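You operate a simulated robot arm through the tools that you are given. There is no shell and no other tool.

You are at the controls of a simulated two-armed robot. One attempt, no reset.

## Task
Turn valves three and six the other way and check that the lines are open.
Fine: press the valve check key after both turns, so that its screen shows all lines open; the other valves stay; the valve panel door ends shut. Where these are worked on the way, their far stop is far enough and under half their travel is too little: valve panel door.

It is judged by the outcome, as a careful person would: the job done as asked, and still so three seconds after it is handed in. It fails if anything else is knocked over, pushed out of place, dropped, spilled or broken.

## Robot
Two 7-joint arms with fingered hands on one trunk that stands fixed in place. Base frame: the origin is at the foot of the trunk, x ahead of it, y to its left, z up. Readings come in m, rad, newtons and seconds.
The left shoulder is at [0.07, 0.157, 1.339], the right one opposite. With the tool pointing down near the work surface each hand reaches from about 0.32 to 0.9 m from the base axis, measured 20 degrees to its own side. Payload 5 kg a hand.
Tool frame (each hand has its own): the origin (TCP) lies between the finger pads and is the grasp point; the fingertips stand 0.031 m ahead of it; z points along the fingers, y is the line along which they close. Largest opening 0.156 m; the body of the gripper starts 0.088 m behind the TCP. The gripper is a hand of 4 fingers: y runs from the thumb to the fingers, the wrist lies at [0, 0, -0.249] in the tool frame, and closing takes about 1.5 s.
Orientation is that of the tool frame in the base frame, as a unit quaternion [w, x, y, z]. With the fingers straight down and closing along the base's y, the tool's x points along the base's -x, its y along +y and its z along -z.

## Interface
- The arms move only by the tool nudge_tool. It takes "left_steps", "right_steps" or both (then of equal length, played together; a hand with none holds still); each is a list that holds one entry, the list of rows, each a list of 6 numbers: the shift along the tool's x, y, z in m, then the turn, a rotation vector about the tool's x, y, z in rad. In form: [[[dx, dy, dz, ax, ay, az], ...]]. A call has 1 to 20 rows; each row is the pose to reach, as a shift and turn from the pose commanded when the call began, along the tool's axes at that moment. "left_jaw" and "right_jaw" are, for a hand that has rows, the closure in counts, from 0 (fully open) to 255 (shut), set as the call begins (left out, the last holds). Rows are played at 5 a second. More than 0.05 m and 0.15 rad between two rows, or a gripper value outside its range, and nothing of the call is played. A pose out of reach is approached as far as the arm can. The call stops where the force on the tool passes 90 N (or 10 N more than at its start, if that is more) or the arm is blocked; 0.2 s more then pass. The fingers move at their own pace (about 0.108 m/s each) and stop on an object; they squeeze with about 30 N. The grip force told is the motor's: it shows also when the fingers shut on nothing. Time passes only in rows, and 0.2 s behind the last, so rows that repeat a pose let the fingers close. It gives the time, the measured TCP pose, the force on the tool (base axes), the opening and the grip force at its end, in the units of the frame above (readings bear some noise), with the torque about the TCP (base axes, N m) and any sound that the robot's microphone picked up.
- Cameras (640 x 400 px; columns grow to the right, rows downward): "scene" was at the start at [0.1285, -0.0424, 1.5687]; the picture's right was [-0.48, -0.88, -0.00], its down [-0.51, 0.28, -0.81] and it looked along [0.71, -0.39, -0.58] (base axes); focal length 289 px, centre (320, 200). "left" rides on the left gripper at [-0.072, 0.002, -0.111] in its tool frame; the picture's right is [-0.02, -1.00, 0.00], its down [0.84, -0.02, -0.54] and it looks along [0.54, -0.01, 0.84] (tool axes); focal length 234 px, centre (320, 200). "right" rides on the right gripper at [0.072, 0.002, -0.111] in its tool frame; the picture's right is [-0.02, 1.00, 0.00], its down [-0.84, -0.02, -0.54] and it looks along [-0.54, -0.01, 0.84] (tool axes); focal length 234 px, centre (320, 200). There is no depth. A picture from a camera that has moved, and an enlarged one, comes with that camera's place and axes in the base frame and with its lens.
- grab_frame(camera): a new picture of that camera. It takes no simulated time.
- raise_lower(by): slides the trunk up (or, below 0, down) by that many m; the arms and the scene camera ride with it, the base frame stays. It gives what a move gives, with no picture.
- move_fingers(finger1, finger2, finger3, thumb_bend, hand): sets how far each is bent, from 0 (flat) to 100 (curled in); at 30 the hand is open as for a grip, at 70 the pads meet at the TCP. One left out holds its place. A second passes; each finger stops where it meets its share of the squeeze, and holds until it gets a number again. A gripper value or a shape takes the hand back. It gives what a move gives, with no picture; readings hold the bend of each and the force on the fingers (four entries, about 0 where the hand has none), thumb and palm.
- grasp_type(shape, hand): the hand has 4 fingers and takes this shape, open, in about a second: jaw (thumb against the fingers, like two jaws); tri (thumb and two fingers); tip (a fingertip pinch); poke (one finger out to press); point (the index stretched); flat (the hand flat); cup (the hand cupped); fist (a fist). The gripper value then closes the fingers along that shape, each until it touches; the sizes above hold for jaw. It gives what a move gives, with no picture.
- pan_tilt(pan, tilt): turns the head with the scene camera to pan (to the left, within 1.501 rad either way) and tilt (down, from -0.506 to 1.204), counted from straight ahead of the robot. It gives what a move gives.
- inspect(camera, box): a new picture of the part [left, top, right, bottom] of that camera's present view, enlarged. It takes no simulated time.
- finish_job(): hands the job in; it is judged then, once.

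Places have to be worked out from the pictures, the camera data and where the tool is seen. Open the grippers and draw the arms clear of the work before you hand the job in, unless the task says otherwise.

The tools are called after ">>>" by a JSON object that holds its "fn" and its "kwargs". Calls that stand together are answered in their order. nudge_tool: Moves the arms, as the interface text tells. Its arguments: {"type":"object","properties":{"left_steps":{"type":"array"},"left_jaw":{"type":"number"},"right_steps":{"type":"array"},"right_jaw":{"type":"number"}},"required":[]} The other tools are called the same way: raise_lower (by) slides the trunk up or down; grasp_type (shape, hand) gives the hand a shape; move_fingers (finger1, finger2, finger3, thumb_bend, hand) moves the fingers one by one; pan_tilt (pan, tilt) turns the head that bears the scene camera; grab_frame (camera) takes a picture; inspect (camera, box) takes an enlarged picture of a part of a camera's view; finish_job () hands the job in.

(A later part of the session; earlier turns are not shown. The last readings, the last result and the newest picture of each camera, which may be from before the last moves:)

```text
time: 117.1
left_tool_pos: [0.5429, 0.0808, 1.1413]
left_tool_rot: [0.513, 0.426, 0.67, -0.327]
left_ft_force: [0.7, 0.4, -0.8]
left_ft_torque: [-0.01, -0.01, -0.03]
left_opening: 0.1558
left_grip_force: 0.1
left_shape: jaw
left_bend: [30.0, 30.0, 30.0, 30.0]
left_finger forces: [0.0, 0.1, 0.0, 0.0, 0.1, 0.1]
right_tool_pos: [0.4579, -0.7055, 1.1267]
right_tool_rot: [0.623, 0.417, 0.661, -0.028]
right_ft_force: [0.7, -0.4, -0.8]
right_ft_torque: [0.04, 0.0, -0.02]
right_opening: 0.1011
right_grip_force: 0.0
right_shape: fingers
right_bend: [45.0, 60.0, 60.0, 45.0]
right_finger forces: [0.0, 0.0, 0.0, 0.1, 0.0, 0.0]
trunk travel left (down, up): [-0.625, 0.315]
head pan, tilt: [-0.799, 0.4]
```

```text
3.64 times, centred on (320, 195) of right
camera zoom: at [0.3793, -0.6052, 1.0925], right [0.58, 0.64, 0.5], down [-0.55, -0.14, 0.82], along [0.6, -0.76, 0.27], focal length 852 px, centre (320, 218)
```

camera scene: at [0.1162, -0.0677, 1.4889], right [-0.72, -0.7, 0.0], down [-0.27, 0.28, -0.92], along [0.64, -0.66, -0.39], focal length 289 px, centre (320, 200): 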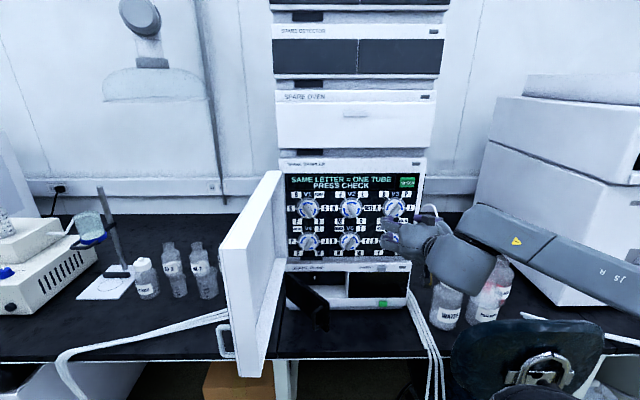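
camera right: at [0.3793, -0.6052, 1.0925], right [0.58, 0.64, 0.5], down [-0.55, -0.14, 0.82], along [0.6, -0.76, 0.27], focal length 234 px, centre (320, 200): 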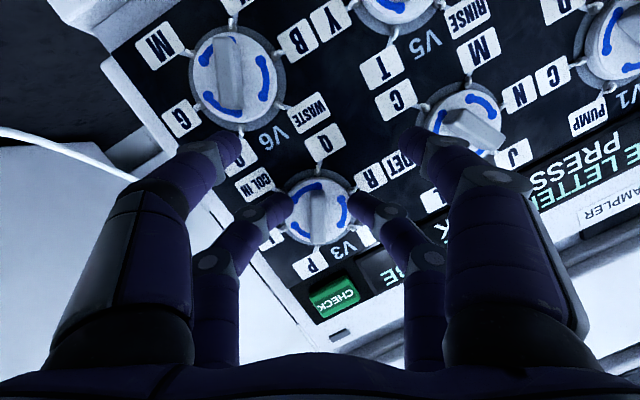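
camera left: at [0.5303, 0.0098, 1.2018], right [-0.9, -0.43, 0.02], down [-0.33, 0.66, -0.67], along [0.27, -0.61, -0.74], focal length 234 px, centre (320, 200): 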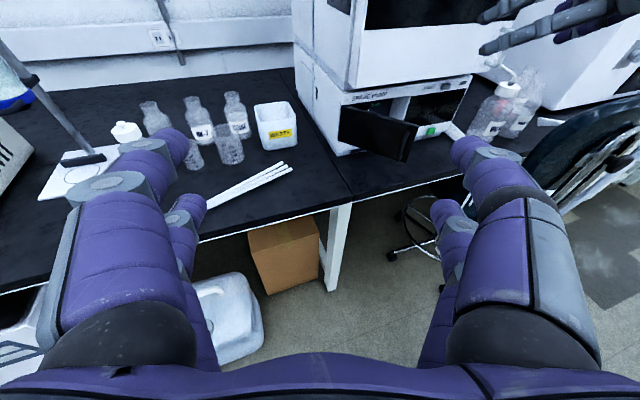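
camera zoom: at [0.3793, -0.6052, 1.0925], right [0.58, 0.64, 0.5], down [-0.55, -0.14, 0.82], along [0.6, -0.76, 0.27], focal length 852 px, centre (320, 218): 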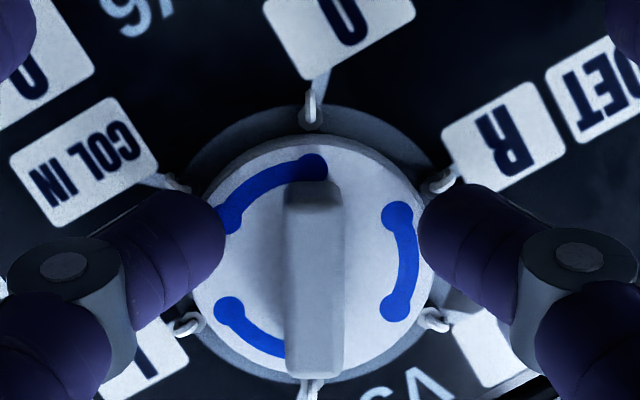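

Now I see it clearly: the ridge is centred sideways but about 1 cm farther along the ridge direction than the pinch. I shift the hand 9.5 mm that way and close digits 2 and 3 on the ridge.

>>> {"fn": "nudge_tool", "kwargs": {"right_steps": [[[-0.005, -0.0005, 0.0005, 0, 0, 0], [-0.0095, -0.001, 0.001, 0, 0, 0], [-0.0095, -0.001, 0.001, 0, 0, 0]]]}}

>>> {"fn": "inspect", "kwargs": {"camera": "right", "box": [240, 140, 400, 250]}}

```text
time: 117.9
left_tool_pos: [0.5415, 0.0796, 1.1431]
left_tool_rot: [0.514, 0.426, 0.669, -0.327]
left_ft_force: [-0.1, -0.2, 0.0]
left_ft_torque: [0.01, 0.02, -0.01]
left_opening: 0.1558
left_grip_force: 0.0
left_shape: jaw
left_bend: [30.0, 30.0, 30.0, 30.0]
left_finger forces: [0.0, 0.1, 0.1, 0.0, 0.1, 0.1]
right_tool_pos: [0.4555, -0.7103, 1.1349]
right_tool_rot: [0.622, 0.418, 0.661, -0.029]
right_ft_force: [-3.6, 2.9, -2.0]
right_ft_torque: [0.12, 0.04, -0.2]
right_opening: 0.1011
right_grip_force: 2.8
right_shape: fingers
right_bend: [45.0, 60.0, 60.0, 45.0]
right_finger forces: [0.0, 0.1, 6.4, 0.0, 0.0, 0.1]
trunk travel left (down, up): [-0.625, 0.315]
head pan, tilt: [-0.799, 0.4]
```

```text
3.64 times, centred on (320, 195) of right
camera zoom: at [0.3775, -0.6103, 1.1004], right [0.58, 0.64, 0.5], down [-0.55, -0.14, 0.82], along [0.6, -0.76, 0.27], focal length 852 px, centre (320, 218)
```

zoom: 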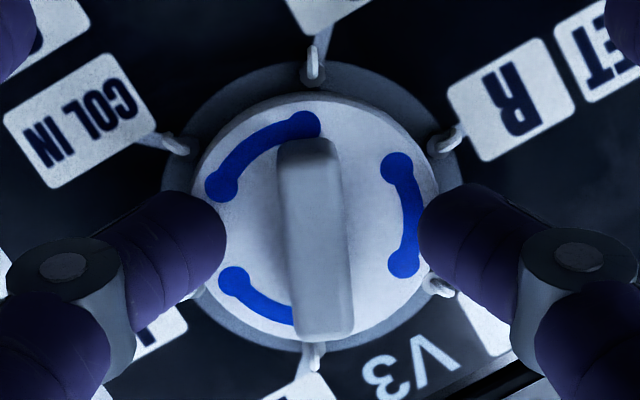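

The ridge is centred between the tips, with finger 3 just grazing the disc. I close digits 2 and 3.

>>> {"fn": "move_fingers", "kwargs": {"hand": "right", "finger2": 76, "finger3": 76}}

>>> {"fn": "inspect", "kwargs": {"camera": "right", "box": [240, 140, 400, 250]}}

```text
time: 118.9
left_tool_pos: [0.5425, 0.0799, 1.1425]
left_tool_rot: [0.514, 0.425, 0.67, -0.326]
left_ft_force: [0.2, -0.2, 0.7]
left_ft_torque: [-0.02, 0.03, 0.0]
left_opening: 0.1561
left_grip_force: 0.0
left_shape: jaw
left_bend: [30.0, 30.0, 30.0, 30.0]
left_finger forces: [0.1, 0.0, 0.0, 0.0, 0.1, 0.1]
right_tool_pos: [0.4551, -0.7111, 1.1331]
right_tool_rot: [0.622, 0.419, 0.661, -0.029]
right_ft_force: [-6.5, 0.8, -3.4]
right_ft_torque: [0.23, 0.08, -0.52]
right_opening: 0.1011
right_grip_force: 11.7
right_shape: fingers
right_bend: [45.0, 71.0, 60.0, 45.0]
right_finger forces: [0.0, 6.3, 16.4, 0.0, 0.0, 0.1]
trunk travel left (down, up): [-0.625, 0.315]
head pan, tilt: [-0.799, 0.4]
```

```text
3.64 times, centred on (320, 195) of right
camera zoom: at [0.3776, -0.611, 1.1002], right [0.58, 0.64, 0.5], down [-0.55, -0.14, 0.82], along [0.6, -0.76, 0.27], focal length 852 px, centre (320, 218)
```

zoom: 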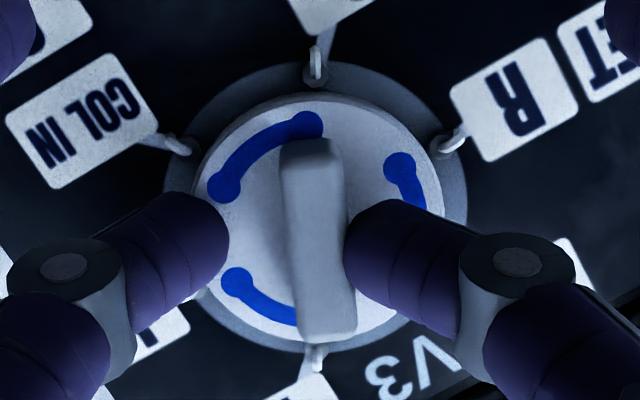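

Finger 2 reached the ridge, but finger 3 is stopped by the disc's rim. I back off 7 mm and close again.

>>> {"fn": "nudge_tool", "kwargs": {"right_steps": [[[0.0009, 0.0002, -0.0034, 0, 0, 0], [0.0018, 0.0003, -0.0067, 0, 0, 0]]]}}

>>> {"fn": "move_fingers", "kwargs": {"hand": "right", "finger2": 76, "finger3": 76}}

>>> {"fn": "inspect", "kwargs": {"camera": "right", "box": [240, 140, 400, 250]}}

```text
time: 119.5
left_tool_pos: [0.543, 0.0806, 1.1423]
left_tool_rot: [0.513, 0.425, 0.67, -0.327]
left_ft_force: [0.1, -0.6, -0.7]
left_ft_torque: [0.02, -0.03, 0.0]
left_opening: 0.1558
left_grip_force: 0.0
left_shape: jaw
left_bend: [30.0, 30.0, 30.0, 30.0]
left_finger forces: [0.0, 0.0, 0.0, 0.0, 0.0, 0.1]
right_tool_pos: [0.4516, -0.7032, 1.1345]
right_tool_rot: [0.623, 0.417, 0.662, -0.028]
right_ft_force: [1.5, 3.5, -0.7]
right_ft_torque: [0.03, 0.01, 0.11]
right_opening: 0.101
right_grip_force: 4.3
right_shape: fingers
right_bend: [45.0, 73.0, 66.0, 45.0]
right_finger forces: [0.1, 6.2, 2.5, 0.0, 0.0, 0.0]
trunk travel left (down, up): [-0.625, 0.315]
head pan, tilt: [-0.799, 0.4]
```

```text
time: 120.5
left_tool_pos: [0.542, 0.0804, 1.1421]
left_tool_rot: [0.514, 0.425, 0.67, -0.326]
left_ft_force: [0.4, -0.3, -0.9]
left_ft_torque: [0.0, -0.02, 0.03]
left_opening: 0.1553
left_grip_force: 0.1
left_shape: jaw
left_bend: [30.0, 30.0, 30.0, 30.0]
left_finger forces: [0.0, 0.0, 0.0, 0.0, 0.0, 0.1]
right_tool_pos: [0.4512, -0.7051, 1.1339]
right_tool_rot: [0.622, 0.418, 0.661, -0.03]
right_ft_force: [-3.7, 6.1, -2.9]
right_ft_torque: [-0.03, 0.02, 0.07]
right_opening: 0.1009
right_grip_force: 9.4
right_shape: fingers
right_bend: [45.0, 74.0, 71.0, 45.0]
right_finger forces: [0.1, 11.5, 7.2, 0.1, 0.0, 0.0]
trunk travel left (down, up): [-0.625, 0.315]
head pan, tilt: [-0.799, 0.4]
```

```text
3.64 times, centred on (320, 195) of right
camera zoom: at [0.3728, -0.6053, 1.1002], right [0.58, 0.64, 0.5], down [-0.55, -0.14, 0.82], along [0.6, -0.76, 0.27], focal length 852 px, centre (320, 218)
```

zoom: 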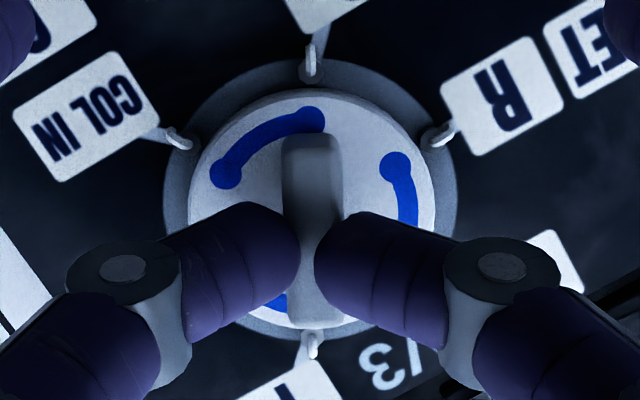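

Both tips now pinch V3's ridge. I turn the hand counter-clockwise about the knob's axis, first 30°, watching the ridge follow.

>>> {"fn": "nudge_tool", "kwargs": {"right_steps": [[[-0.0002, -0.0021, -0.0002, 0.0362, 0.0054, -0.1256], [-0.0007, -0.0042, -0.0004, 0.0723, 0.0109, -0.2512], [-0.0015, -0.0061, -0.0007, 0.1085, 0.0163, -0.3768], [-0.0025, -0.008, -0.0011, 0.1447, 0.0218, -0.5024]]]}}

>>> {"fn": "inspect", "kwargs": {"camera": "right", "box": [240, 140, 400, 250]}}

>>> {"fn": "inspect", "kwargs": {"camera": "scene", "box": [360, 165, 480, 265]}}

```text
time: 121.5
left_tool_pos: [0.5405, 0.0796, 1.1414]
left_tool_rot: [0.515, 0.424, 0.67, -0.326]
left_ft_force: [0.9, -0.7, 0.0]
left_ft_torque: [0.01, 0.01, 0.05]
left_opening: 0.1561
left_grip_force: 0.0
left_shape: jaw
left_bend: [30.0, 30.0, 30.0, 30.0]
left_finger forces: [0.1, 0.0, 0.0, 0.0, 0.1, 0.2]
right_tool_pos: [0.4451, -0.7101, 1.133]
right_tool_rot: [0.557, 0.283, 0.748, -0.225]
right_ft_force: [-4.1, 7.8, -8.5]
right_ft_torque: [0.04, 0.11, 0.14]
right_opening: 0.1012
right_grip_force: 10.6
right_shape: fingers
right_bend: [45.0, 74.0, 71.0, 45.0]
right_finger forces: [0.0, 15.0, 6.0, 0.1, 0.0, 0.1]
trunk travel left (down, up): [-0.625, 0.315]
head pan, tilt: [-0.799, 0.4]
```

```text
3.64 times, centred on (320, 195) of right
camera zoom: at [0.3532, -0.6249, 1.0959], right [0.68, 0.73, 0.0], down [-0.21, 0.19, 0.96], along [0.7, -0.65, 0.29], focal length 852 px, centre (320, 218)
```

zoom: 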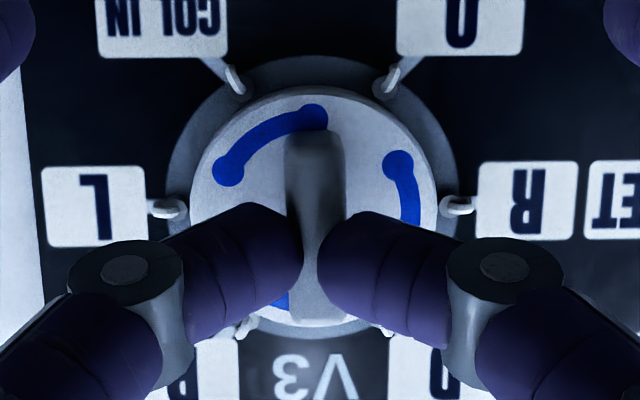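

```text
4.00 times, centred on (420, 215) of scene
camera zoom: at [0.1159, -0.0662, 1.4888], right [-0.72, -0.7, 0.0], down [-0.27, 0.28, -0.92], along [0.64, -0.66, -0.39], focal length 1157 px, centre (-80, 140)
```

zoom: 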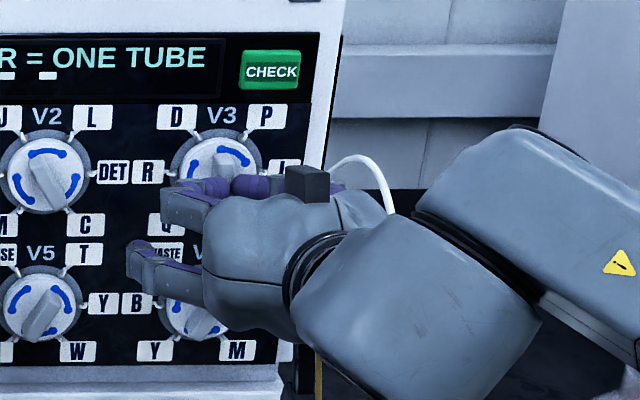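

V3's knob is turning with the hand (now upright at the halfway point). I turn the remaining 30° plus a few degrees to its stop.

>>> {"fn": "nudge_tool", "kwargs": {"right_steps": [[[-0.0002, -0.0021, -0.0002, 0.0362, 0.0054, -0.1256], [-0.0007, -0.0042, -0.0004, 0.0723, 0.0109, -0.2512], [-0.0015, -0.0061, -0.0007, 0.1085, 0.0163, -0.3768], [-0.0025, -0.008, -0.0011, 0.1447, 0.0218, -0.5024], [-0.0029, -0.0085, -0.0012, 0.1591, 0.024, -0.5526]]]}}

>>> {"fn": "inspect", "kwargs": {"camera": "right", "box": [240, 140, 400, 250]}}

>>> {"fn": "inspect", "kwargs": {"camera": "scene", "box": [280, 165, 480, 275]}}

```text
time: 122.7
left_tool_pos: [0.541, 0.0795, 1.143]
left_tool_rot: [0.513, 0.426, 0.669, -0.327]
left_ft_force: [0.2, -0.8, 0.3]
left_ft_torque: [0.0, -0.01, 0.02]
left_opening: 0.1558
left_grip_force: 0.1
left_shape: jaw
left_bend: [30.0, 30.0, 30.0, 30.0]
left_finger forces: [0.1, 0.0, 0.0, 0.0, 0.1, 0.0]
right_tool_pos: [0.4396, -0.7148, 1.1377]
right_tool_rot: [0.443, 0.115, 0.782, -0.423]
right_ft_force: [-8.4, 9.9, -6.5]
right_ft_torque: [0.07, 0.07, 0.19]
right_opening: 0.1015
right_grip_force: 10.9
right_shape: fingers
right_bend: [45.0, 74.0, 72.0, 45.0]
right_finger forces: [0.1, 15.3, 6.8, 0.0, 0.0, 0.1]
trunk travel left (down, up): [-0.625, 0.315]
head pan, tilt: [-0.799, 0.4]
```

```text
3.64 times, centred on (320, 195) of right
camera zoom: at [0.3328, -0.6451, 1.1084], right [0.57, 0.62, -0.54], down [0.15, 0.57, 0.81], along [0.81, -0.54, 0.23], focal length 852 px, centre (320, 218)
```

zoom: 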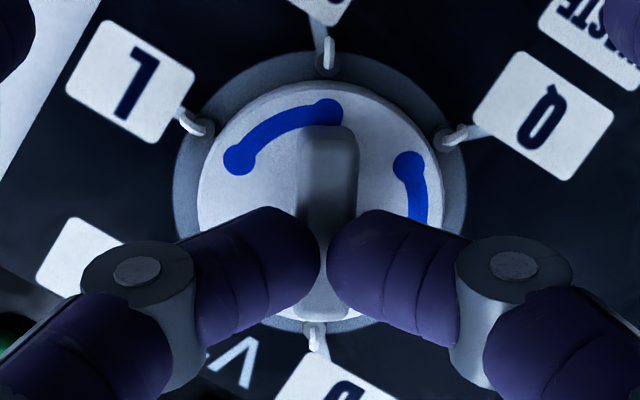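

```text
3.20 times, centred on (380, 220) of scene
camera zoom: at [0.1149, -0.0657, 1.489], right [-0.72, -0.7, 0.0], down [-0.27, 0.28, -0.92], along [0.64, -0.66, -0.39], focal length 926 px, centre (128, 136)
```

zoom: 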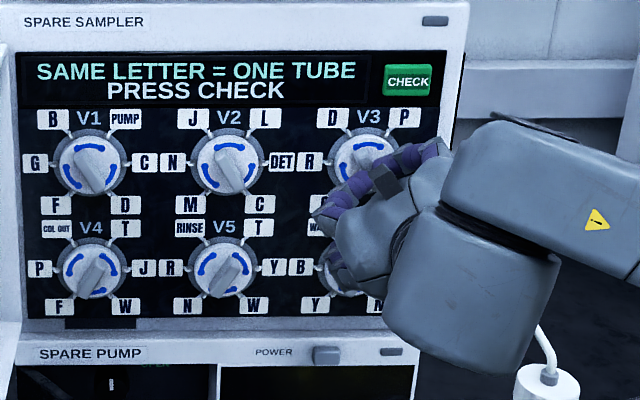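

V3 now shows its arcs as on V1 and V2, with the dots lined up on the ports: it is turned. I open the two digits and back straight off the knob.

>>> {"fn": "move_fingers", "kwargs": {"hand": "right", "finger2": 60, "finger3": 60}}

>>> {"fn": "nudge_tool", "kwargs": {"right_steps": [[[0.0041, 0.0006, -0.0144, 0, 0, 0], [0.0083, 0.0012, -0.0288, 0, 0, 0], [0.0124, 0.0019, -0.0432, 0, 0, 0], [0.0166, 0.0025, -0.0576, 0, 0, 0]]]}}

>>> {"fn": "inspect", "kwargs": {"camera": "scene", "box": [280, 165, 480, 275]}}

>>> {"fn": "grab_frame", "kwargs": {"camera": "right"}}

```text
time: 123.7
left_tool_pos: [0.5419, 0.0803, 1.1418]
left_tool_rot: [0.513, 0.425, 0.67, -0.326]
left_ft_force: [-0.4, -0.3, 0.0]
left_ft_torque: [0.0, 0.0, -0.01]
left_opening: 0.1556
left_grip_force: 0.0
left_shape: jaw
left_bend: [30.0, 30.0, 30.0, 30.0]
left_finger forces: [0.1, 0.1, 0.1, 0.0, 0.0, 0.0]
right_tool_pos: [0.442, -0.7178, 1.1357]
right_tool_rot: [0.442, 0.114, 0.783, -0.421]
right_ft_force: [0.7, -0.5, 0.4]
right_ft_torque: [0.04, -0.03, 0.01]
right_opening: 0.1011
right_grip_force: 0.0
right_shape: fingers
right_bend: [45.0, 60.0, 60.0, 45.0]
right_finger forces: [0.0, 0.0, 0.1, 0.0, 0.0, 0.0]
trunk travel left (down, up): [-0.625, 0.315]
head pan, tilt: [-0.799, 0.4]
```

```text
time: 124.7
left_tool_pos: [0.5419, 0.0805, 1.1422]
left_tool_rot: [0.514, 0.425, 0.67, -0.326]
left_ft_force: [0.6, 1.0, 0.8]
left_ft_torque: [0.0, 0.02, 0.04]
left_opening: 0.1555
left_grip_force: 0.0
left_shape: jaw
left_bend: [30.0, 30.0, 30.0, 30.0]
left_finger forces: [0.0, 0.0, 0.0, 0.0, 0.1, 0.1]
right_tool_pos: [0.3975, -0.6743, 1.1381]
right_tool_rot: [0.442, 0.114, 0.783, -0.422]
right_ft_force: [0.7, -1.0, 0.2]
right_ft_torque: [0.01, 0.01, 0.03]
right_opening: 0.1012
right_grip_force: 0.0
right_shape: fingers
right_bend: [45.0, 60.0, 60.0, 45.0]
right_finger forces: [0.0, 0.1, 0.0, 0.1, 0.1, 0.0]
trunk travel left (down, up): [-0.625, 0.315]
head pan, tilt: [-0.799, 0.4]
```

```text
3.20 times, centred on (380, 220) of scene
camera zoom: at [0.1152, -0.0657, 1.489], right [-0.72, -0.7, 0.0], down [-0.27, 0.28, -0.92], along [0.64, -0.66, -0.39], focal length 926 px, centre (128, 136)
```

zoom: 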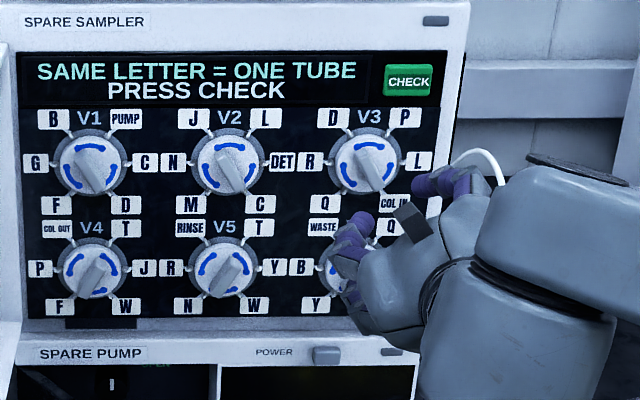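

```text
taken
camera right: at [0.2891, -0.6025, 1.1088], right [0.57, 0.62, -0.54], down [0.15, 0.57, 0.81], along [0.81, -0.54, 0.23], focal length 234 px, centre (320, 200)
```

right: 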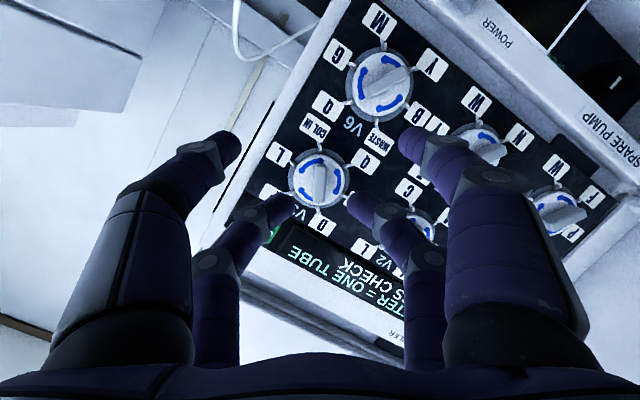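

V3 matches V1 and V2 now. V6 lies 0.110 m straight below, so I lower the trunk by exactly that and roll the hand back 63° about the knob axis to match V6's "/" ridge.

>>> {"fn": "raise_lower", "kwargs": {"by": -0.11}}

>>> {"fn": "nudge_tool", "kwargs": {"right_steps": [[[-0.0001, 0.0022, 0.0001, -0.0377, -0.0064, 0.1319], [-0.0006, 0.0044, 0.0001, -0.0754, -0.0129, 0.2639], [-0.0013, 0.0065, 0.0001, -0.1131, -0.0193, 0.3958], [-0.0023, 0.0084, 0.0, -0.1508, -0.0257, 0.5278], [-0.0034, 0.0103, -0.0003, -0.1885, -0.0322, 0.6598], [-0.0047, 0.012, -0.0006, -0.2262, -0.0386, 0.7917], [-0.0062, 0.0136, -0.001, -0.2639, -0.045, 0.9236], [-0.0078, 0.015, -0.0016, -0.3016, -0.0515, 1.0556]]]}}

>>> {"fn": "grab_frame", "kwargs": {"camera": "right"}}

>>> {"fn": "inspect", "kwargs": {"camera": "right", "box": [240, 140, 400, 250]}}

```text
time: 126.1
left_tool_pos: [0.5421, 0.0799, 1.0324]
left_tool_rot: [0.514, 0.426, 0.669, -0.327]
left_ft_force: [0.2, 0.8, -0.2]
left_ft_torque: [0.0, 0.01, -0.03]
left_opening: 0.1561
left_grip_force: 0.2
left_shape: jaw
left_bend: [30.0, 30.0, 30.0, 30.0]
left_finger forces: [0.1, 0.0, 0.1, 0.1, 0.0, 0.1]
right_tool_pos: [0.3967, -0.6747, 1.0268]
right_tool_rot: [0.442, 0.115, 0.783, -0.423]
right_ft_force: [0.2, 0.3, 0.5]
right_ft_torque: [-0.02, -0.01, -0.02]
right_opening: 0.1012
right_grip_force: 0.1
right_shape: fingers
right_bend: [45.0, 60.0, 60.0, 45.0]
right_finger forces: [0.0, 0.0, 0.0, 0.0, 0.1, 0.0]
trunk travel left (down, up): [-0.515, 0.425]
head pan, tilt: [-0.799, 0.4]
```

```text
time: 127.9
left_tool_pos: [0.541, 0.0788, 1.0328]
left_tool_rot: [0.513, 0.426, 0.67, -0.326]
left_ft_force: [0.1, -0.4, 0.2]
left_ft_torque: [0.02, -0.03, 0.03]
left_opening: 0.1558
left_grip_force: 0.1
left_shape: jaw
left_bend: [30.0, 30.0, 30.0, 30.0]
left_finger forces: [0.1, 0.0, 0.0, 0.0, 0.0, 0.0]
right_tool_pos: [0.4167, -0.666, 1.0248]
right_tool_rot: [0.624, 0.418, 0.66, -0.029]
right_ft_force: [0.1, -1.4, -0.7]
right_ft_torque: [-0.04, -0.02, 0.03]
right_opening: 0.1009
right_grip_force: 0.1
right_shape: fingers
right_bend: [45.0, 60.0, 60.0, 45.0]
right_finger forces: [0.0, 0.0, 0.1, 0.1, 0.0, 0.0]
right hand out of reach, approached as far as the arm can: row 8
trunk travel left (down, up): [-0.515, 0.425]
head pan, tilt: [-0.799, 0.4]
```

```text
taken
camera right: at [0.3384, -0.5663, 0.9914], right [0.58, 0.64, 0.5], down [-0.55, -0.14, 0.82], along [0.59, -0.76, 0.27], focal length 234 px, centre (320, 200)
```

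right: 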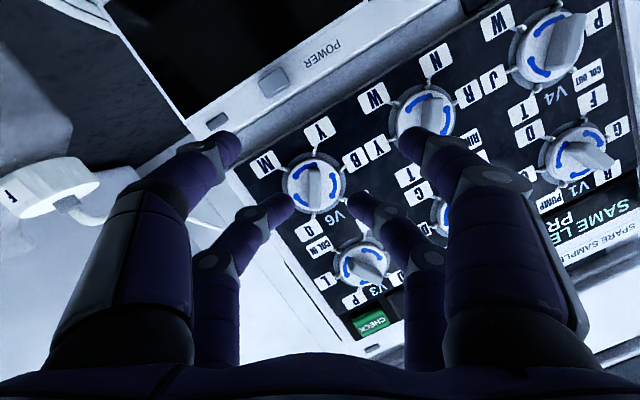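

```text
3.64 times, centred on (320, 195) of right
camera zoom: at [0.3384, -0.5663, 0.9914], right [0.58, 0.64, 0.5], down [-0.55, -0.14, 0.82], along [0.59, -0.76, 0.27], focal length 852 px, centre (320, 218)
```

zoom: 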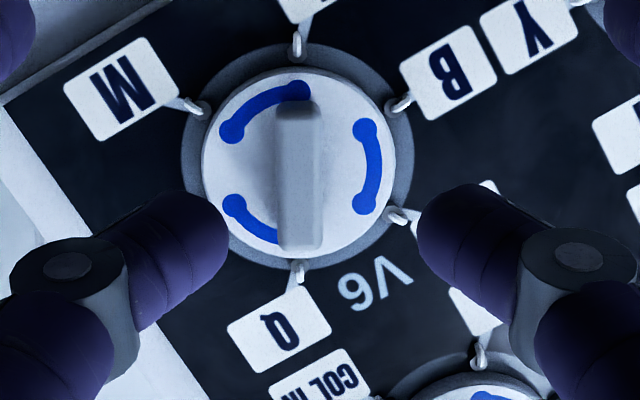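

V6's ridge is aligned with the closing plane; by my reckoning the hand must move (-15, -5, +50) mm in tool axes to repeat the V3 grip. I advance accordingly and check.

>>> {"fn": "nudge_tool", "kwargs": {"right_steps": [[[-0.0038, -0.0012, 0.0124, 0, 0, 0], [-0.0076, -0.0023, 0.0248, 0, 0, 0], [-0.0114, -0.0035, 0.0371, 0, 0, 0], [-0.0152, -0.0046, 0.0495, 0, 0, 0]]]}}

>>> {"fn": "inspect", "kwargs": {"camera": "right", "box": [240, 140, 400, 250]}}

```text
time: 128.9
left_tool_pos: [0.5442, 0.0799, 1.0319]
left_tool_rot: [0.513, 0.426, 0.67, -0.327]
left_ft_force: [-0.2, -1.1, 0.7]
left_ft_torque: [0.01, -0.03, 0.0]
left_opening: 0.1561
left_grip_force: 0.1
left_shape: jaw
left_bend: [30.0, 30.0, 30.0, 30.0]
left_finger forces: [0.0, 0.1, 0.1, 0.1, 0.0, 0.0]
right_tool_pos: [0.4508, -0.7044, 1.0264]
right_tool_rot: [0.624, 0.418, 0.66, -0.03]
right_ft_force: [-0.8, -0.1, 0.0]
right_ft_torque: [0.01, 0.03, -0.01]
right_opening: 0.1012
right_grip_force: 0.1
right_shape: fingers
right_bend: [45.0, 60.0, 60.0, 45.0]
right_finger forces: [0.1, 0.1, 0.0, 0.0, 0.0, 0.1]
trunk travel left (down, up): [-0.515, 0.425]
head pan, tilt: [-0.799, 0.4]
```

```text
3.64 times, centred on (320, 195) of right
camera zoom: at [0.3734, -0.6048, 0.9909], right [0.58, 0.64, 0.5], down [-0.55, -0.14, 0.82], along [0.59, -0.76, 0.27], focal length 852 px, centre (320, 218)
```

zoom: 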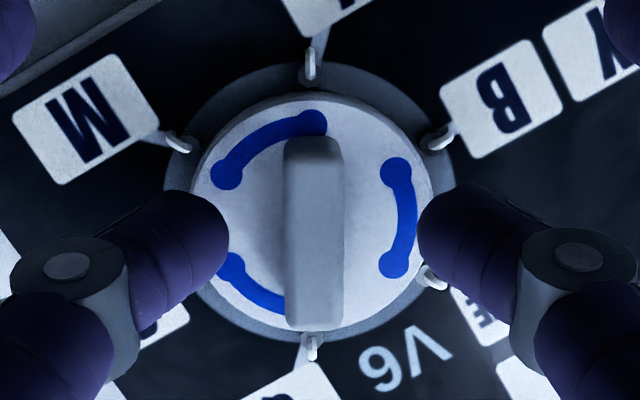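

V6's ridge is exactly between the tips, no contact yet. I close digits 2 and 3 on it.

>>> {"fn": "move_fingers", "kwargs": {"hand": "right", "finger2": 76, "finger3": 76}}

>>> {"fn": "inspect", "kwargs": {"camera": "right", "box": [240, 140, 400, 250]}}

```text
time: 129.9
left_tool_pos: [0.5417, 0.0794, 1.0319]
left_tool_rot: [0.514, 0.425, 0.67, -0.326]
left_ft_force: [-0.6, 0.0, 0.0]
left_ft_torque: [0.02, -0.01, 0.03]
left_opening: 0.1561
left_grip_force: 0.0
left_shape: jaw
left_bend: [30.0, 30.0, 30.0, 30.0]
left_finger forces: [0.1, 0.0, 0.0, 0.0, 0.0, 0.0]
right_tool_pos: [0.4507, -0.704, 1.0264]
right_tool_rot: [0.624, 0.418, 0.66, -0.029]
right_ft_force: [-4.8, 2.1, -4.5]
right_ft_torque: [0.15, 0.0, -0.18]
right_opening: 0.1011
right_grip_force: 10.5
right_shape: fingers
right_bend: [45.0, 74.0, 73.0, 45.0]
right_finger forces: [0.0, 6.5, 14.6, 0.1, 0.1, 0.0]
trunk travel left (down, up): [-0.515, 0.425]
head pan, tilt: [-0.799, 0.4]
```

```text
3.64 times, centred on (320, 195) of right
camera zoom: at [0.3726, -0.6045, 0.991], right [0.58, 0.64, 0.5], down [-0.55, -0.14, 0.82], along [0.59, -0.76, 0.27], focal length 852 px, centre (320, 218)
```

zoom: 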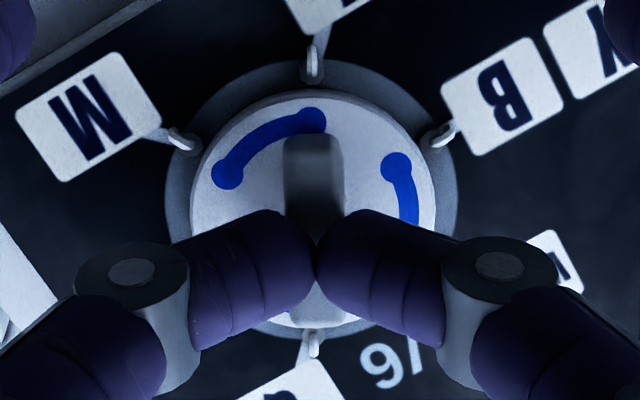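

The tips seem to have met just over the top of the ridge. I reopen, go 4 mm deeper and close again.

>>> {"fn": "move_fingers", "kwargs": {"hand": "right", "finger2": 62, "finger3": 62}}

>>> {"fn": "nudge_tool", "kwargs": {"right_steps": [[[-0.0006, -0.0001, 0.0024, 0, 0, 0], [-0.0012, -0.0002, 0.0048, 0, 0, 0]]]}}

>>> {"fn": "move_fingers", "kwargs": {"hand": "right", "finger2": 76, "finger3": 76}}

>>> {"fn": "inspect", "kwargs": {"camera": "right", "box": [240, 140, 400, 250]}}

```text
time: 130.9
left_tool_pos: [0.542, 0.0801, 1.0318]
left_tool_rot: [0.514, 0.426, 0.669, -0.327]
left_ft_force: [0.1, -0.6, 0.9]
left_ft_torque: [-0.04, 0.01, 0.0]
left_opening: 0.1561
left_grip_force: 0.1
left_shape: jaw
left_bend: [30.0, 30.0, 30.0, 30.0]
left_finger forces: [0.0, 0.0, 0.0, 0.1, 0.0, 0.0]
right_tool_pos: [0.4521, -0.705, 1.0264]
right_tool_rot: [0.625, 0.417, 0.66, -0.028]
right_ft_force: [0.5, -0.2, -0.5]
right_ft_torque: [0.03, -0.01, 0.02]
right_opening: 0.1009
right_grip_force: 0.1
right_shape: fingers
right_bend: [45.0, 62.0, 62.0, 45.0]
right_finger forces: [0.1, 0.0, 0.0, 0.0, 0.0, 0.0]
trunk travel left (down, up): [-0.515, 0.425]
head pan, tilt: [-0.799, 0.4]
```

```text
time: 131.5
left_tool_pos: [0.5415, 0.0806, 1.0324]
left_tool_rot: [0.514, 0.425, 0.67, -0.326]
left_ft_force: [-0.6, -0.3, 0.3]
left_ft_torque: [0.02, 0.0, -0.01]
left_opening: 0.156
left_grip_force: 0.1
left_shape: jaw
left_bend: [30.0, 30.0, 30.0, 30.0]
left_finger forces: [0.0, 0.0, 0.0, 0.0, 0.0, 0.0]
right_tool_pos: [0.455, -0.7074, 1.0257]
right_tool_rot: [0.625, 0.417, 0.66, -0.029]
right_ft_force: [1.0, -0.7, 0.3]
right_ft_torque: [-0.03, -0.02, 0.03]
right_opening: 0.101
right_grip_force: 0.1
right_shape: fingers
right_bend: [45.0, 62.0, 62.0, 45.0]
right_finger forces: [0.0, 0.0, 0.0, 0.0, 0.0, 0.0]
trunk travel left (down, up): [-0.515, 0.425]
head pan, tilt: [-0.799, 0.4]
```

```text
time: 132.5
left_tool_pos: [0.5422, 0.0789, 1.0311]
left_tool_rot: [0.514, 0.425, 0.67, -0.327]
left_ft_force: [0.8, 0.2, -0.9]
left_ft_torque: [0.01, 0.03, -0.02]
left_opening: 0.1558
left_grip_force: 0.2
left_shape: jaw
left_bend: [30.0, 30.0, 30.0, 30.0]
left_finger forces: [0.1, 0.0, 0.0, 0.0, 0.0, 0.1]
right_tool_pos: [0.4563, -0.708, 1.0257]
right_tool_rot: [0.624, 0.416, 0.66, -0.029]
right_ft_force: [3.8, -3.8, 0.1]
right_ft_torque: [0.08, 0.06, 0.05]
right_opening: 0.1012
right_grip_force: 7.1
right_shape: fingers
right_bend: [45.0, 71.0, 66.0, 45.0]
right_finger forces: [0.0, 7.0, 7.7, 0.0, 0.0, 0.0]
trunk travel left (down, up): [-0.515, 0.425]
head pan, tilt: [-0.799, 0.4]
```

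```text
3.64 times, centred on (320, 195) of right
camera zoom: at [0.3768, -0.6085, 0.9902], right [0.58, 0.64, 0.5], down [-0.55, -0.14, 0.82], along [0.59, -0.76, 0.27], focal length 852 px, centre (320, 218)
```

zoom: 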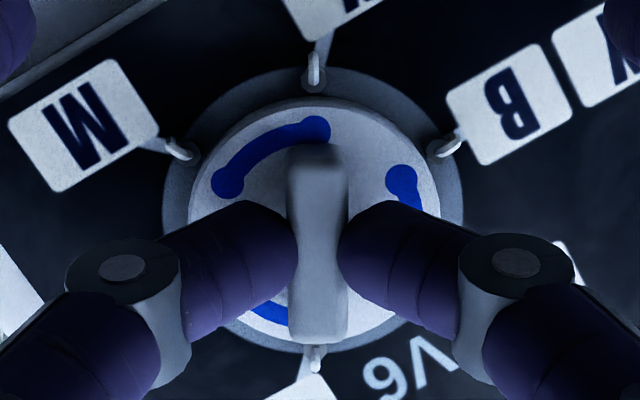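

The ridge is now firmly between the tips. I turn V6 counter-clockwise 63° about its axis, as with V3.

>>> {"fn": "nudge_tool", "kwargs": {"right_steps": [[[-0.0003, -0.0023, -0.0002, 0.036, 0.0056, -0.1258], [-0.0009, -0.0045, -0.0004, 0.072, 0.0113, -0.2516], [-0.0017, -0.0066, -0.0008, 0.108, 0.0169, -0.3774], [-0.0028, -0.0086, -0.0012, 0.144, 0.0225, -0.5032], [-0.0042, -0.0104, -0.0017, 0.18, 0.0281, -0.629], [-0.0057, -0.0121, -0.0022, 0.216, 0.0338, -0.7547], [-0.0075, -0.0135, -0.0027, 0.252, 0.0394, -0.8805], [-0.0094, -0.0146, -0.0034, 0.288, 0.045, -1.0063], [-0.0102, -0.015, -0.0036, 0.3024, 0.0473, -1.0567]]]}}

>>> {"fn": "inspect", "kwargs": {"camera": "right", "box": [240, 140, 400, 250]}}

>>> {"fn": "grab_frame", "kwargs": {"camera": "scene"}}

```text
time: 134.5
left_tool_pos: [0.543, 0.079, 1.0323]
left_tool_rot: [0.513, 0.425, 0.67, -0.326]
left_ft_force: [-0.8, 0.2, 0.4]
left_ft_torque: [0.0, 0.02, -0.02]
left_opening: 0.1558
left_grip_force: 0.1
left_shape: jaw
left_bend: [30.0, 30.0, 30.0, 30.0]
left_finger forces: [0.0, 0.1, 0.0, 0.1, 0.0, 0.0]
right_tool_pos: [0.4425, -0.7201, 1.0265]
right_tool_rot: [0.442, 0.114, 0.782, -0.425]
right_ft_force: [3.6, -1.5, -4.1]
right_ft_torque: [0.07, 0.12, -0.05]
right_opening: 0.101
right_grip_force: 7.1
right_shape: fingers
right_bend: [45.0, 71.0, 71.0, 45.0]
right_finger forces: [0.1, 9.1, 5.9, 0.0, 0.1, 0.1]
trunk travel left (down, up): [-0.515, 0.425]
head pan, tilt: [-0.799, 0.4]
```

```text
3.64 times, centred on (320, 195) of right
camera zoom: at [0.3359, -0.6495, 0.9984], right [0.57, 0.62, -0.54], down [0.15, 0.57, 0.81], along [0.81, -0.54, 0.23], focal length 852 px, centre (320, 218)
```

zoom: 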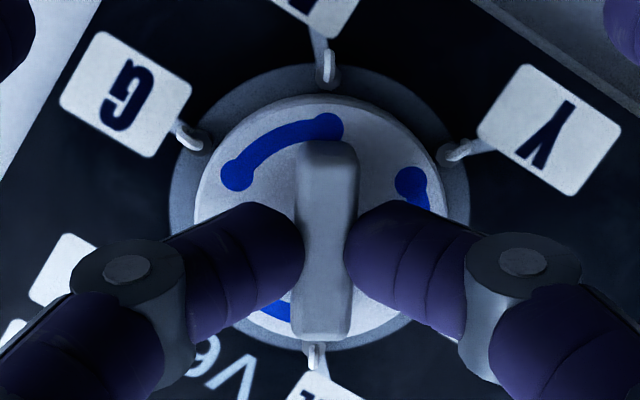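

```text
taken
camera scene: at [0.1169, -0.0675, 1.3787], right [-0.72, -0.7, 0.0], down [-0.27, 0.28, -0.92], along [0.64, -0.66, -0.39], focal length 289 px, centre (320, 200)
```

scene: 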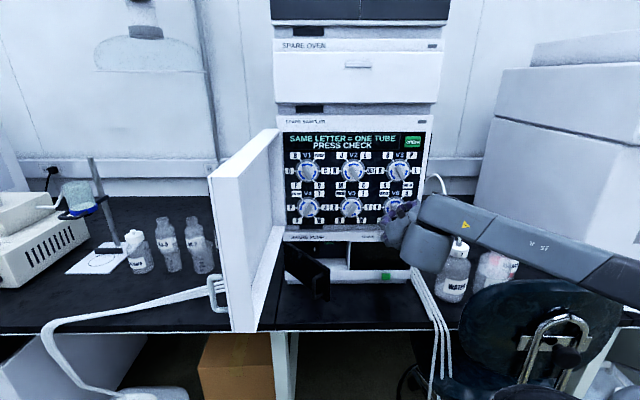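

V6's arcs have turned with it, dots on the ports. I open the digits, back off, and look at the whole panel.

>>> {"fn": "move_fingers", "kwargs": {"hand": "right", "finger2": 60, "finger3": 60}}

>>> {"fn": "nudge_tool", "kwargs": {"right_steps": [[[0.0041, 0.0006, -0.0144, 0, 0, 0], [0.0083, 0.0012, -0.0288, 0, 0, 0], [0.0124, 0.0019, -0.0432, 0, 0, 0], [0.0166, 0.0025, -0.0576, 0, 0, 0]]]}}

>>> {"fn": "inspect", "kwargs": {"camera": "scene", "box": [275, 110, 475, 240]}}

>>> {"fn": "grab_frame", "kwargs": {"camera": "right"}}

```text
time: 135.5
left_tool_pos: [0.5422, 0.0785, 1.0322]
left_tool_rot: [0.514, 0.426, 0.67, -0.327]
left_ft_force: [0.5, 0.0, 0.8]
left_ft_torque: [-0.03, 0.01, -0.03]
left_opening: 0.1561
left_grip_force: 0.1
left_shape: jaw
left_bend: [30.0, 30.0, 30.0, 30.0]
left_finger forces: [0.0, 0.1, 0.1, 0.0, 0.0, 0.0]
right_tool_pos: [0.4428, -0.7213, 1.0283]
right_tool_rot: [0.444, 0.115, 0.782, -0.423]
right_ft_force: [0.2, 0.8, -0.2]
right_ft_torque: [0.01, 0.0, 0.0]
right_opening: 0.1012
right_grip_force: 0.0
right_shape: fingers
right_bend: [45.0, 60.0, 60.0, 45.0]
right_finger forces: [0.0, 0.1, 0.1, 0.1, 0.1, 0.0]
trunk travel left (down, up): [-0.515, 0.425]
head pan, tilt: [-0.799, 0.4]
```

```text
time: 136.5
left_tool_pos: [0.5414, 0.0802, 1.0324]
left_tool_rot: [0.514, 0.425, 0.67, -0.326]
left_ft_force: [0.5, 0.1, 0.8]
left_ft_torque: [-0.03, 0.02, -0.02]
left_opening: 0.156
left_grip_force: 0.1
left_shape: jaw
left_bend: [30.0, 30.0, 30.0, 30.0]
left_finger forces: [0.0, 0.1, 0.0, 0.1, 0.0, 0.0]
right_tool_pos: [0.3989, -0.6793, 1.0279]
right_tool_rot: [0.443, 0.116, 0.781, -0.424]
right_ft_force: [-1.2, -0.2, -0.2]
right_ft_torque: [0.01, 0.0, -0.01]
right_opening: 0.1013
right_grip_force: 0.0
right_shape: fingers
right_bend: [45.0, 60.0, 60.0, 45.0]
right_finger forces: [0.1, 0.0, 0.0, 0.0, 0.0, 0.0]
trunk travel left (down, up): [-0.515, 0.425]
head pan, tilt: [-0.799, 0.4]
```

```text
3.08 times, centred on (375, 175) of scene
camera zoom: at [0.1155, -0.0659, 1.3789], right [-0.72, -0.7, 0.0], down [-0.27, 0.28, -0.92], along [0.64, -0.66, -0.39], focal length 890 px, centre (151, 277)
```

zoom: 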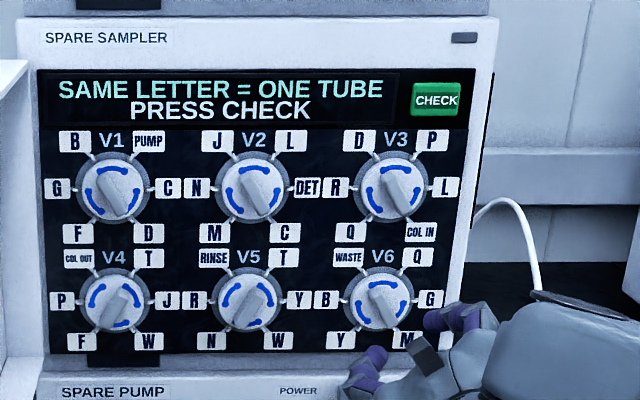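

```text
taken
camera right: at [0.2917, -0.6065, 0.9995], right [0.57, 0.62, -0.54], down [0.15, 0.57, 0.81], along [0.81, -0.54, 0.23], focal length 234 px, centre (320, 200)
```

right: 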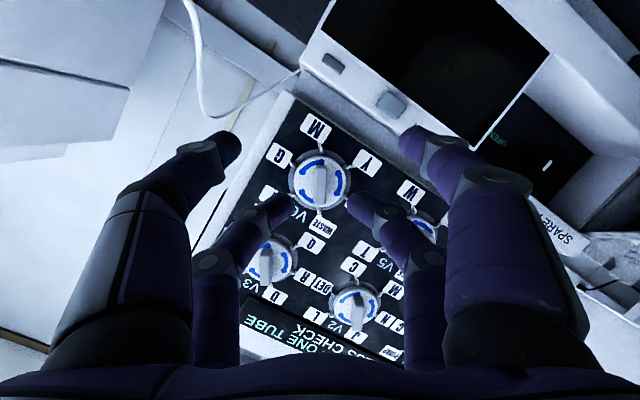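

V3 and V6 now match V1/V2. V4 looks a little odd from here, so I enlarge the lower row to make sure the other valves kept their places.

>>> {"fn": "inspect", "kwargs": {"camera": "scene", "box": [280, 180, 380, 235]}}

>>> {"fn": "inspect", "kwargs": {"camera": "scene", "box": [350, 125, 440, 235]}}

>>> {"fn": "inspect", "kwargs": {"camera": "scene", "box": [280, 145, 380, 195]}}

```text
6.40 times, centred on (330, 208) of scene
camera zoom: at [0.1155, -0.0659, 1.3789], right [-0.72, -0.7, 0.0], down [-0.27, 0.28, -0.92], along [0.64, -0.66, -0.39], focal length 1852 px, centre (256, 152)
```

zoom: 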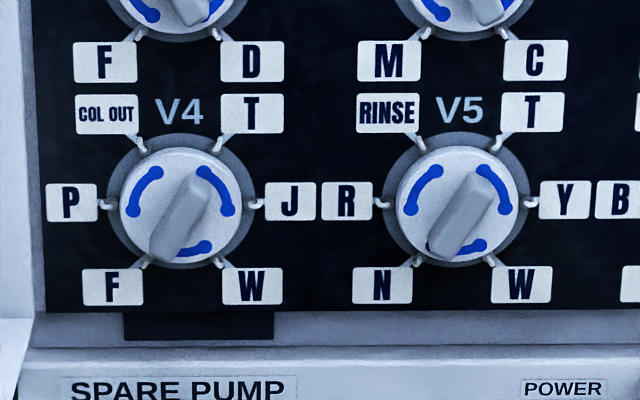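

```text
3.64 times, centred on (395, 180) of scene
camera zoom: at [0.1155, -0.0659, 1.3789], right [-0.72, -0.7, 0.0], down [-0.27, 0.28, -0.92], along [0.64, -0.66, -0.39], focal length 1052 px, centre (47, 273)
```

zoom: 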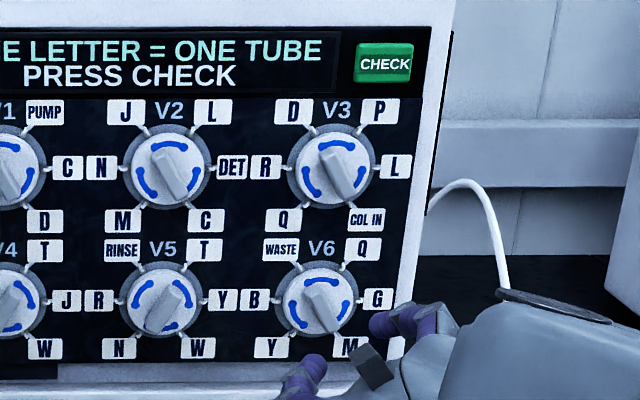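

```text
6.40 times, centred on (330, 170) of scene
camera zoom: at [0.1155, -0.0659, 1.3789], right [-0.72, -0.7, 0.0], down [-0.27, 0.28, -0.92], along [0.64, -0.66, -0.39], focal length 1852 px, centre (256, 392)
```

zoom: 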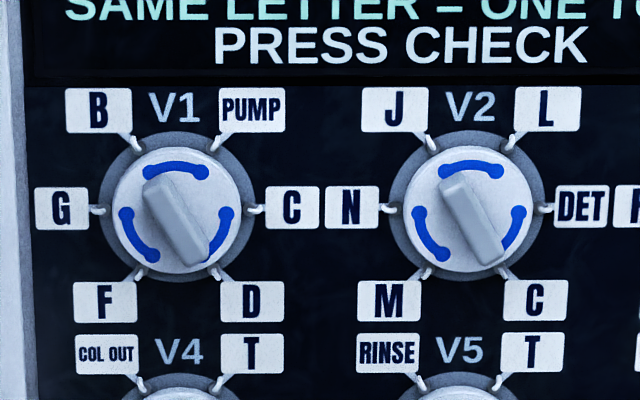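

All six valves are as wanted: V1, V2, V4, V5 untouched, V3 and V6 turned; tracing the letters, PUMP→COL IN, COL OUT→DET and RINSE→WASTE all connect. Next the CHECK key at about (n 0.87, r 0.214, z 1.227): I raise the trunk 0.19 m and roll the hand level.

>>> {"fn": "raise_lower", "kwargs": {"by": 0.19}}

>>> {"fn": "nudge_tool", "kwargs": {"right_steps": [[[-0.0002, 0.0022, 0.0, -0.036, -0.0059, 0.1257], [-0.0006, 0.0044, 0.0, -0.072, -0.0118, 0.2514], [-0.0011, 0.0065, -0.0001, -0.108, -0.0177, 0.377], [-0.0017, 0.0086, -0.0001, -0.144, -0.0236, 0.5027]]]}}

>>> {"fn": "grasp_type", "kwargs": {"hand": "right", "shape": "poke"}}

>>> {"fn": "grab_frame", "kwargs": {"camera": "right"}}

>>> {"fn": "grab_frame", "kwargs": {"camera": "scene"}}

```text
time: 138.6
left_tool_pos: [0.5424, 0.0801, 1.2221]
left_tool_rot: [0.513, 0.426, 0.67, -0.327]
left_ft_force: [0.0, -0.1, -0.8]
left_ft_torque: [-0.02, -0.01, 0.02]
left_opening: 0.1557
left_grip_force: 0.1
left_shape: jaw
left_bend: [30.0, 30.0, 30.0, 30.0]
left_finger forces: [0.0, 0.0, 0.0, 0.0, 0.0, 0.0]
right_tool_pos: [0.3993, -0.68, 1.2177]
right_tool_rot: [0.444, 0.114, 0.782, -0.423]
right_ft_force: [-0.2, -0.4, -0.8]
right_ft_torque: [0.01, -0.03, -0.01]
right_opening: 0.1012
right_grip_force: 0.1
right_shape: fingers
right_bend: [45.0, 60.0, 60.0, 45.0]
right_finger forces: [0.0, 0.0, 0.0, 0.1, 0.0, 0.0]
trunk travel left (down, up): [-0.705, 0.235]
head pan, tilt: [-0.799, 0.4]
```

```text
time: 139.6
left_tool_pos: [0.542, 0.0787, 1.2228]
left_tool_rot: [0.513, 0.426, 0.669, -0.327]
left_ft_force: [-0.9, 1.2, 0.4]
left_ft_torque: [0.0, 0.0, 0.04]
left_opening: 0.1559
left_grip_force: 0.1
left_shape: jaw
left_bend: [30.0, 30.0, 30.0, 30.0]
left_finger forces: [0.0, 0.0, 0.0, 0.0, 0.0, 0.1]
right_tool_pos: [0.4045, -0.6724, 1.2151]
right_tool_rot: [0.551, 0.268, 0.752, -0.243]
right_ft_force: [1.2, 0.4, -0.1]
right_ft_torque: [0.03, 0.02, 0.0]
right_opening: 0.1013
right_grip_force: 0.1
right_shape: fingers
right_bend: [45.0, 60.0, 60.0, 45.0]
right_finger forces: [0.0, 0.0, 0.1, 0.1, 0.0, 0.0]
trunk travel left (down, up): [-0.705, 0.235]
head pan, tilt: [-0.799, 0.4]
```

```text
time: 140.5
left_tool_pos: [0.5421, 0.0807, 1.2219]
left_tool_rot: [0.514, 0.425, 0.67, -0.326]
left_ft_force: [0.2, -0.2, -0.2]
left_ft_torque: [0.05, 0.0, 0.0]
left_opening: 0.156
left_grip_force: 0.1
left_shape: jaw
left_bend: [30.0, 30.0, 30.0, 30.0]
left_finger forces: [0.0, 0.1, 0.0, 0.1, 0.0, 0.0]
right_tool_pos: [0.4052, -0.672, 1.2155]
right_tool_rot: [0.551, 0.267, 0.752, -0.244]
right_ft_force: [-0.1, 0.4, -0.5]
right_ft_torque: [0.0, 0.02, -0.02]
right_opening: 0.0
right_grip_force: 0.2
right_shape: poke
right_bend: [100.0, 100.0, 100.0, 32.0]
right_finger forces: [0.1, 0.0, 0.0, 0.1, 0.0, 0.0]
trunk travel left (down, up): [-0.705, 0.235]
head pan, tilt: [-0.799, 0.4]
```

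```text
taken
camera right: at [0.3109, -0.5883, 1.177], right [0.68, 0.73, -0.05], down [-0.18, 0.24, 0.95], along [0.71, -0.64, 0.29], focal length 234 px, centre (320, 200)
```

right: 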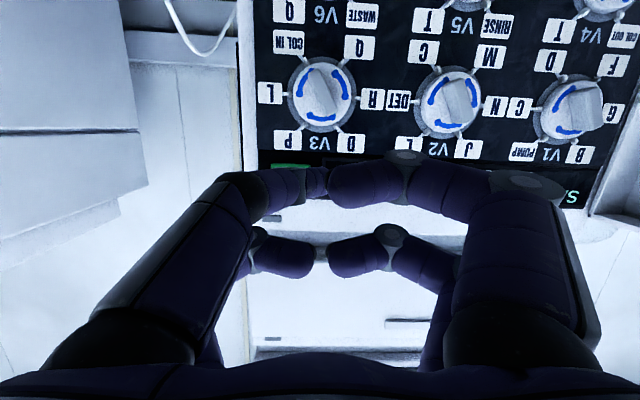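

```text
taken
camera scene: at [0.116, -0.0665, 1.5688], right [-0.72, -0.7, 0.0], down [-0.27, 0.28, -0.92], along [0.64, -0.66, -0.39], focal length 289 px, centre (320, 200)
```

scene: 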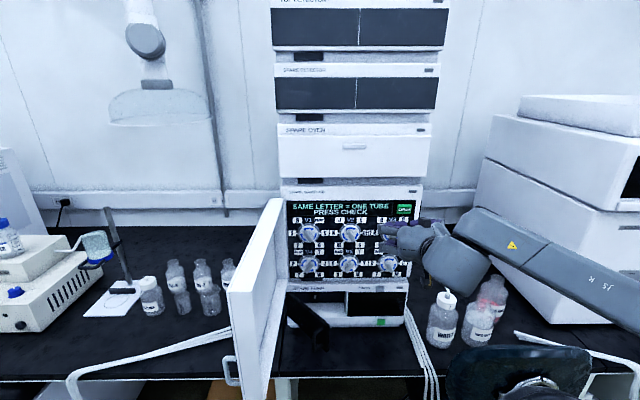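

The poke shape folds everything rather oddly, so I make my own probe: fingers 2 and 3 closed tip to tip, finger 1 and thumb folded.

>>> {"fn": "move_fingers", "kwargs": {"hand": "right", "finger1": 100, "thumb_bend": 100, "finger2": 66, "finger3": 66}}

>>> {"fn": "grab_frame", "kwargs": {"camera": "right"}}

>>> {"fn": "inspect", "kwargs": {"camera": "scene", "box": [340, 180, 480, 290]}}

```text
time: 141.5
left_tool_pos: [0.5422, 0.0798, 1.2223]
left_tool_rot: [0.514, 0.425, 0.67, -0.326]
left_ft_force: [-0.6, 0.5, 0.2]
left_ft_torque: [0.03, 0.0, 0.0]
left_opening: 0.1557
left_grip_force: 0.0
left_shape: jaw
left_bend: [30.0, 30.0, 30.0, 30.0]
left_finger forces: [0.0, 0.0, 0.1, 0.0, 0.1, 0.1]
right_tool_pos: [0.4052, -0.671, 1.2145]
right_tool_rot: [0.549, 0.269, 0.752, -0.246]
right_ft_force: [-1.2, -0.5, 0.2]
right_ft_torque: [0.01, 0.0, 0.0]
right_opening: 0.0375
right_grip_force: 0.0
right_shape: fingers
right_bend: [100.0, 66.0, 66.0, 87.0]
right_finger forces: [0.0, 0.0, 0.0, 0.1, 0.1, 0.0]
trunk travel left (down, up): [-0.705, 0.235]
head pan, tilt: [-0.799, 0.4]
```

```text
taken
camera right: at [0.311, -0.5883, 1.177], right [0.68, 0.73, -0.05], down [-0.18, 0.23, 0.95], along [0.71, -0.64, 0.29], focal length 234 px, centre (320, 200)
```

right: 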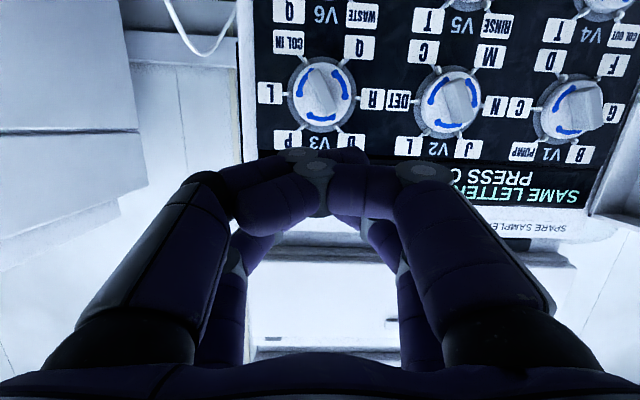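

```text
3.64 times, centred on (410, 235) of scene
camera zoom: at [0.116, -0.0666, 1.5688], right [-0.72, -0.7, 0.0], down [-0.27, 0.28, -0.92], along [0.64, -0.66, -0.39], focal length 1052 px, centre (-7, 73)
```

zoom: 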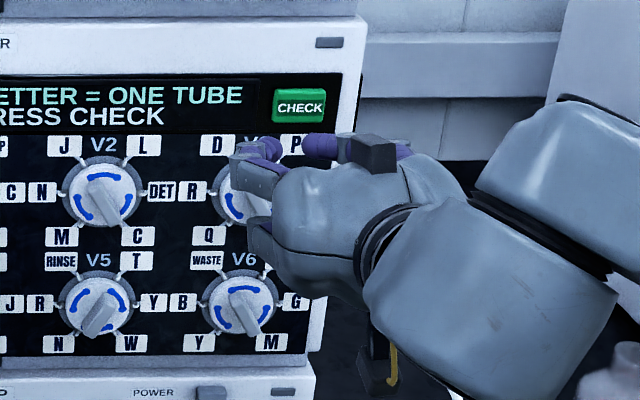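

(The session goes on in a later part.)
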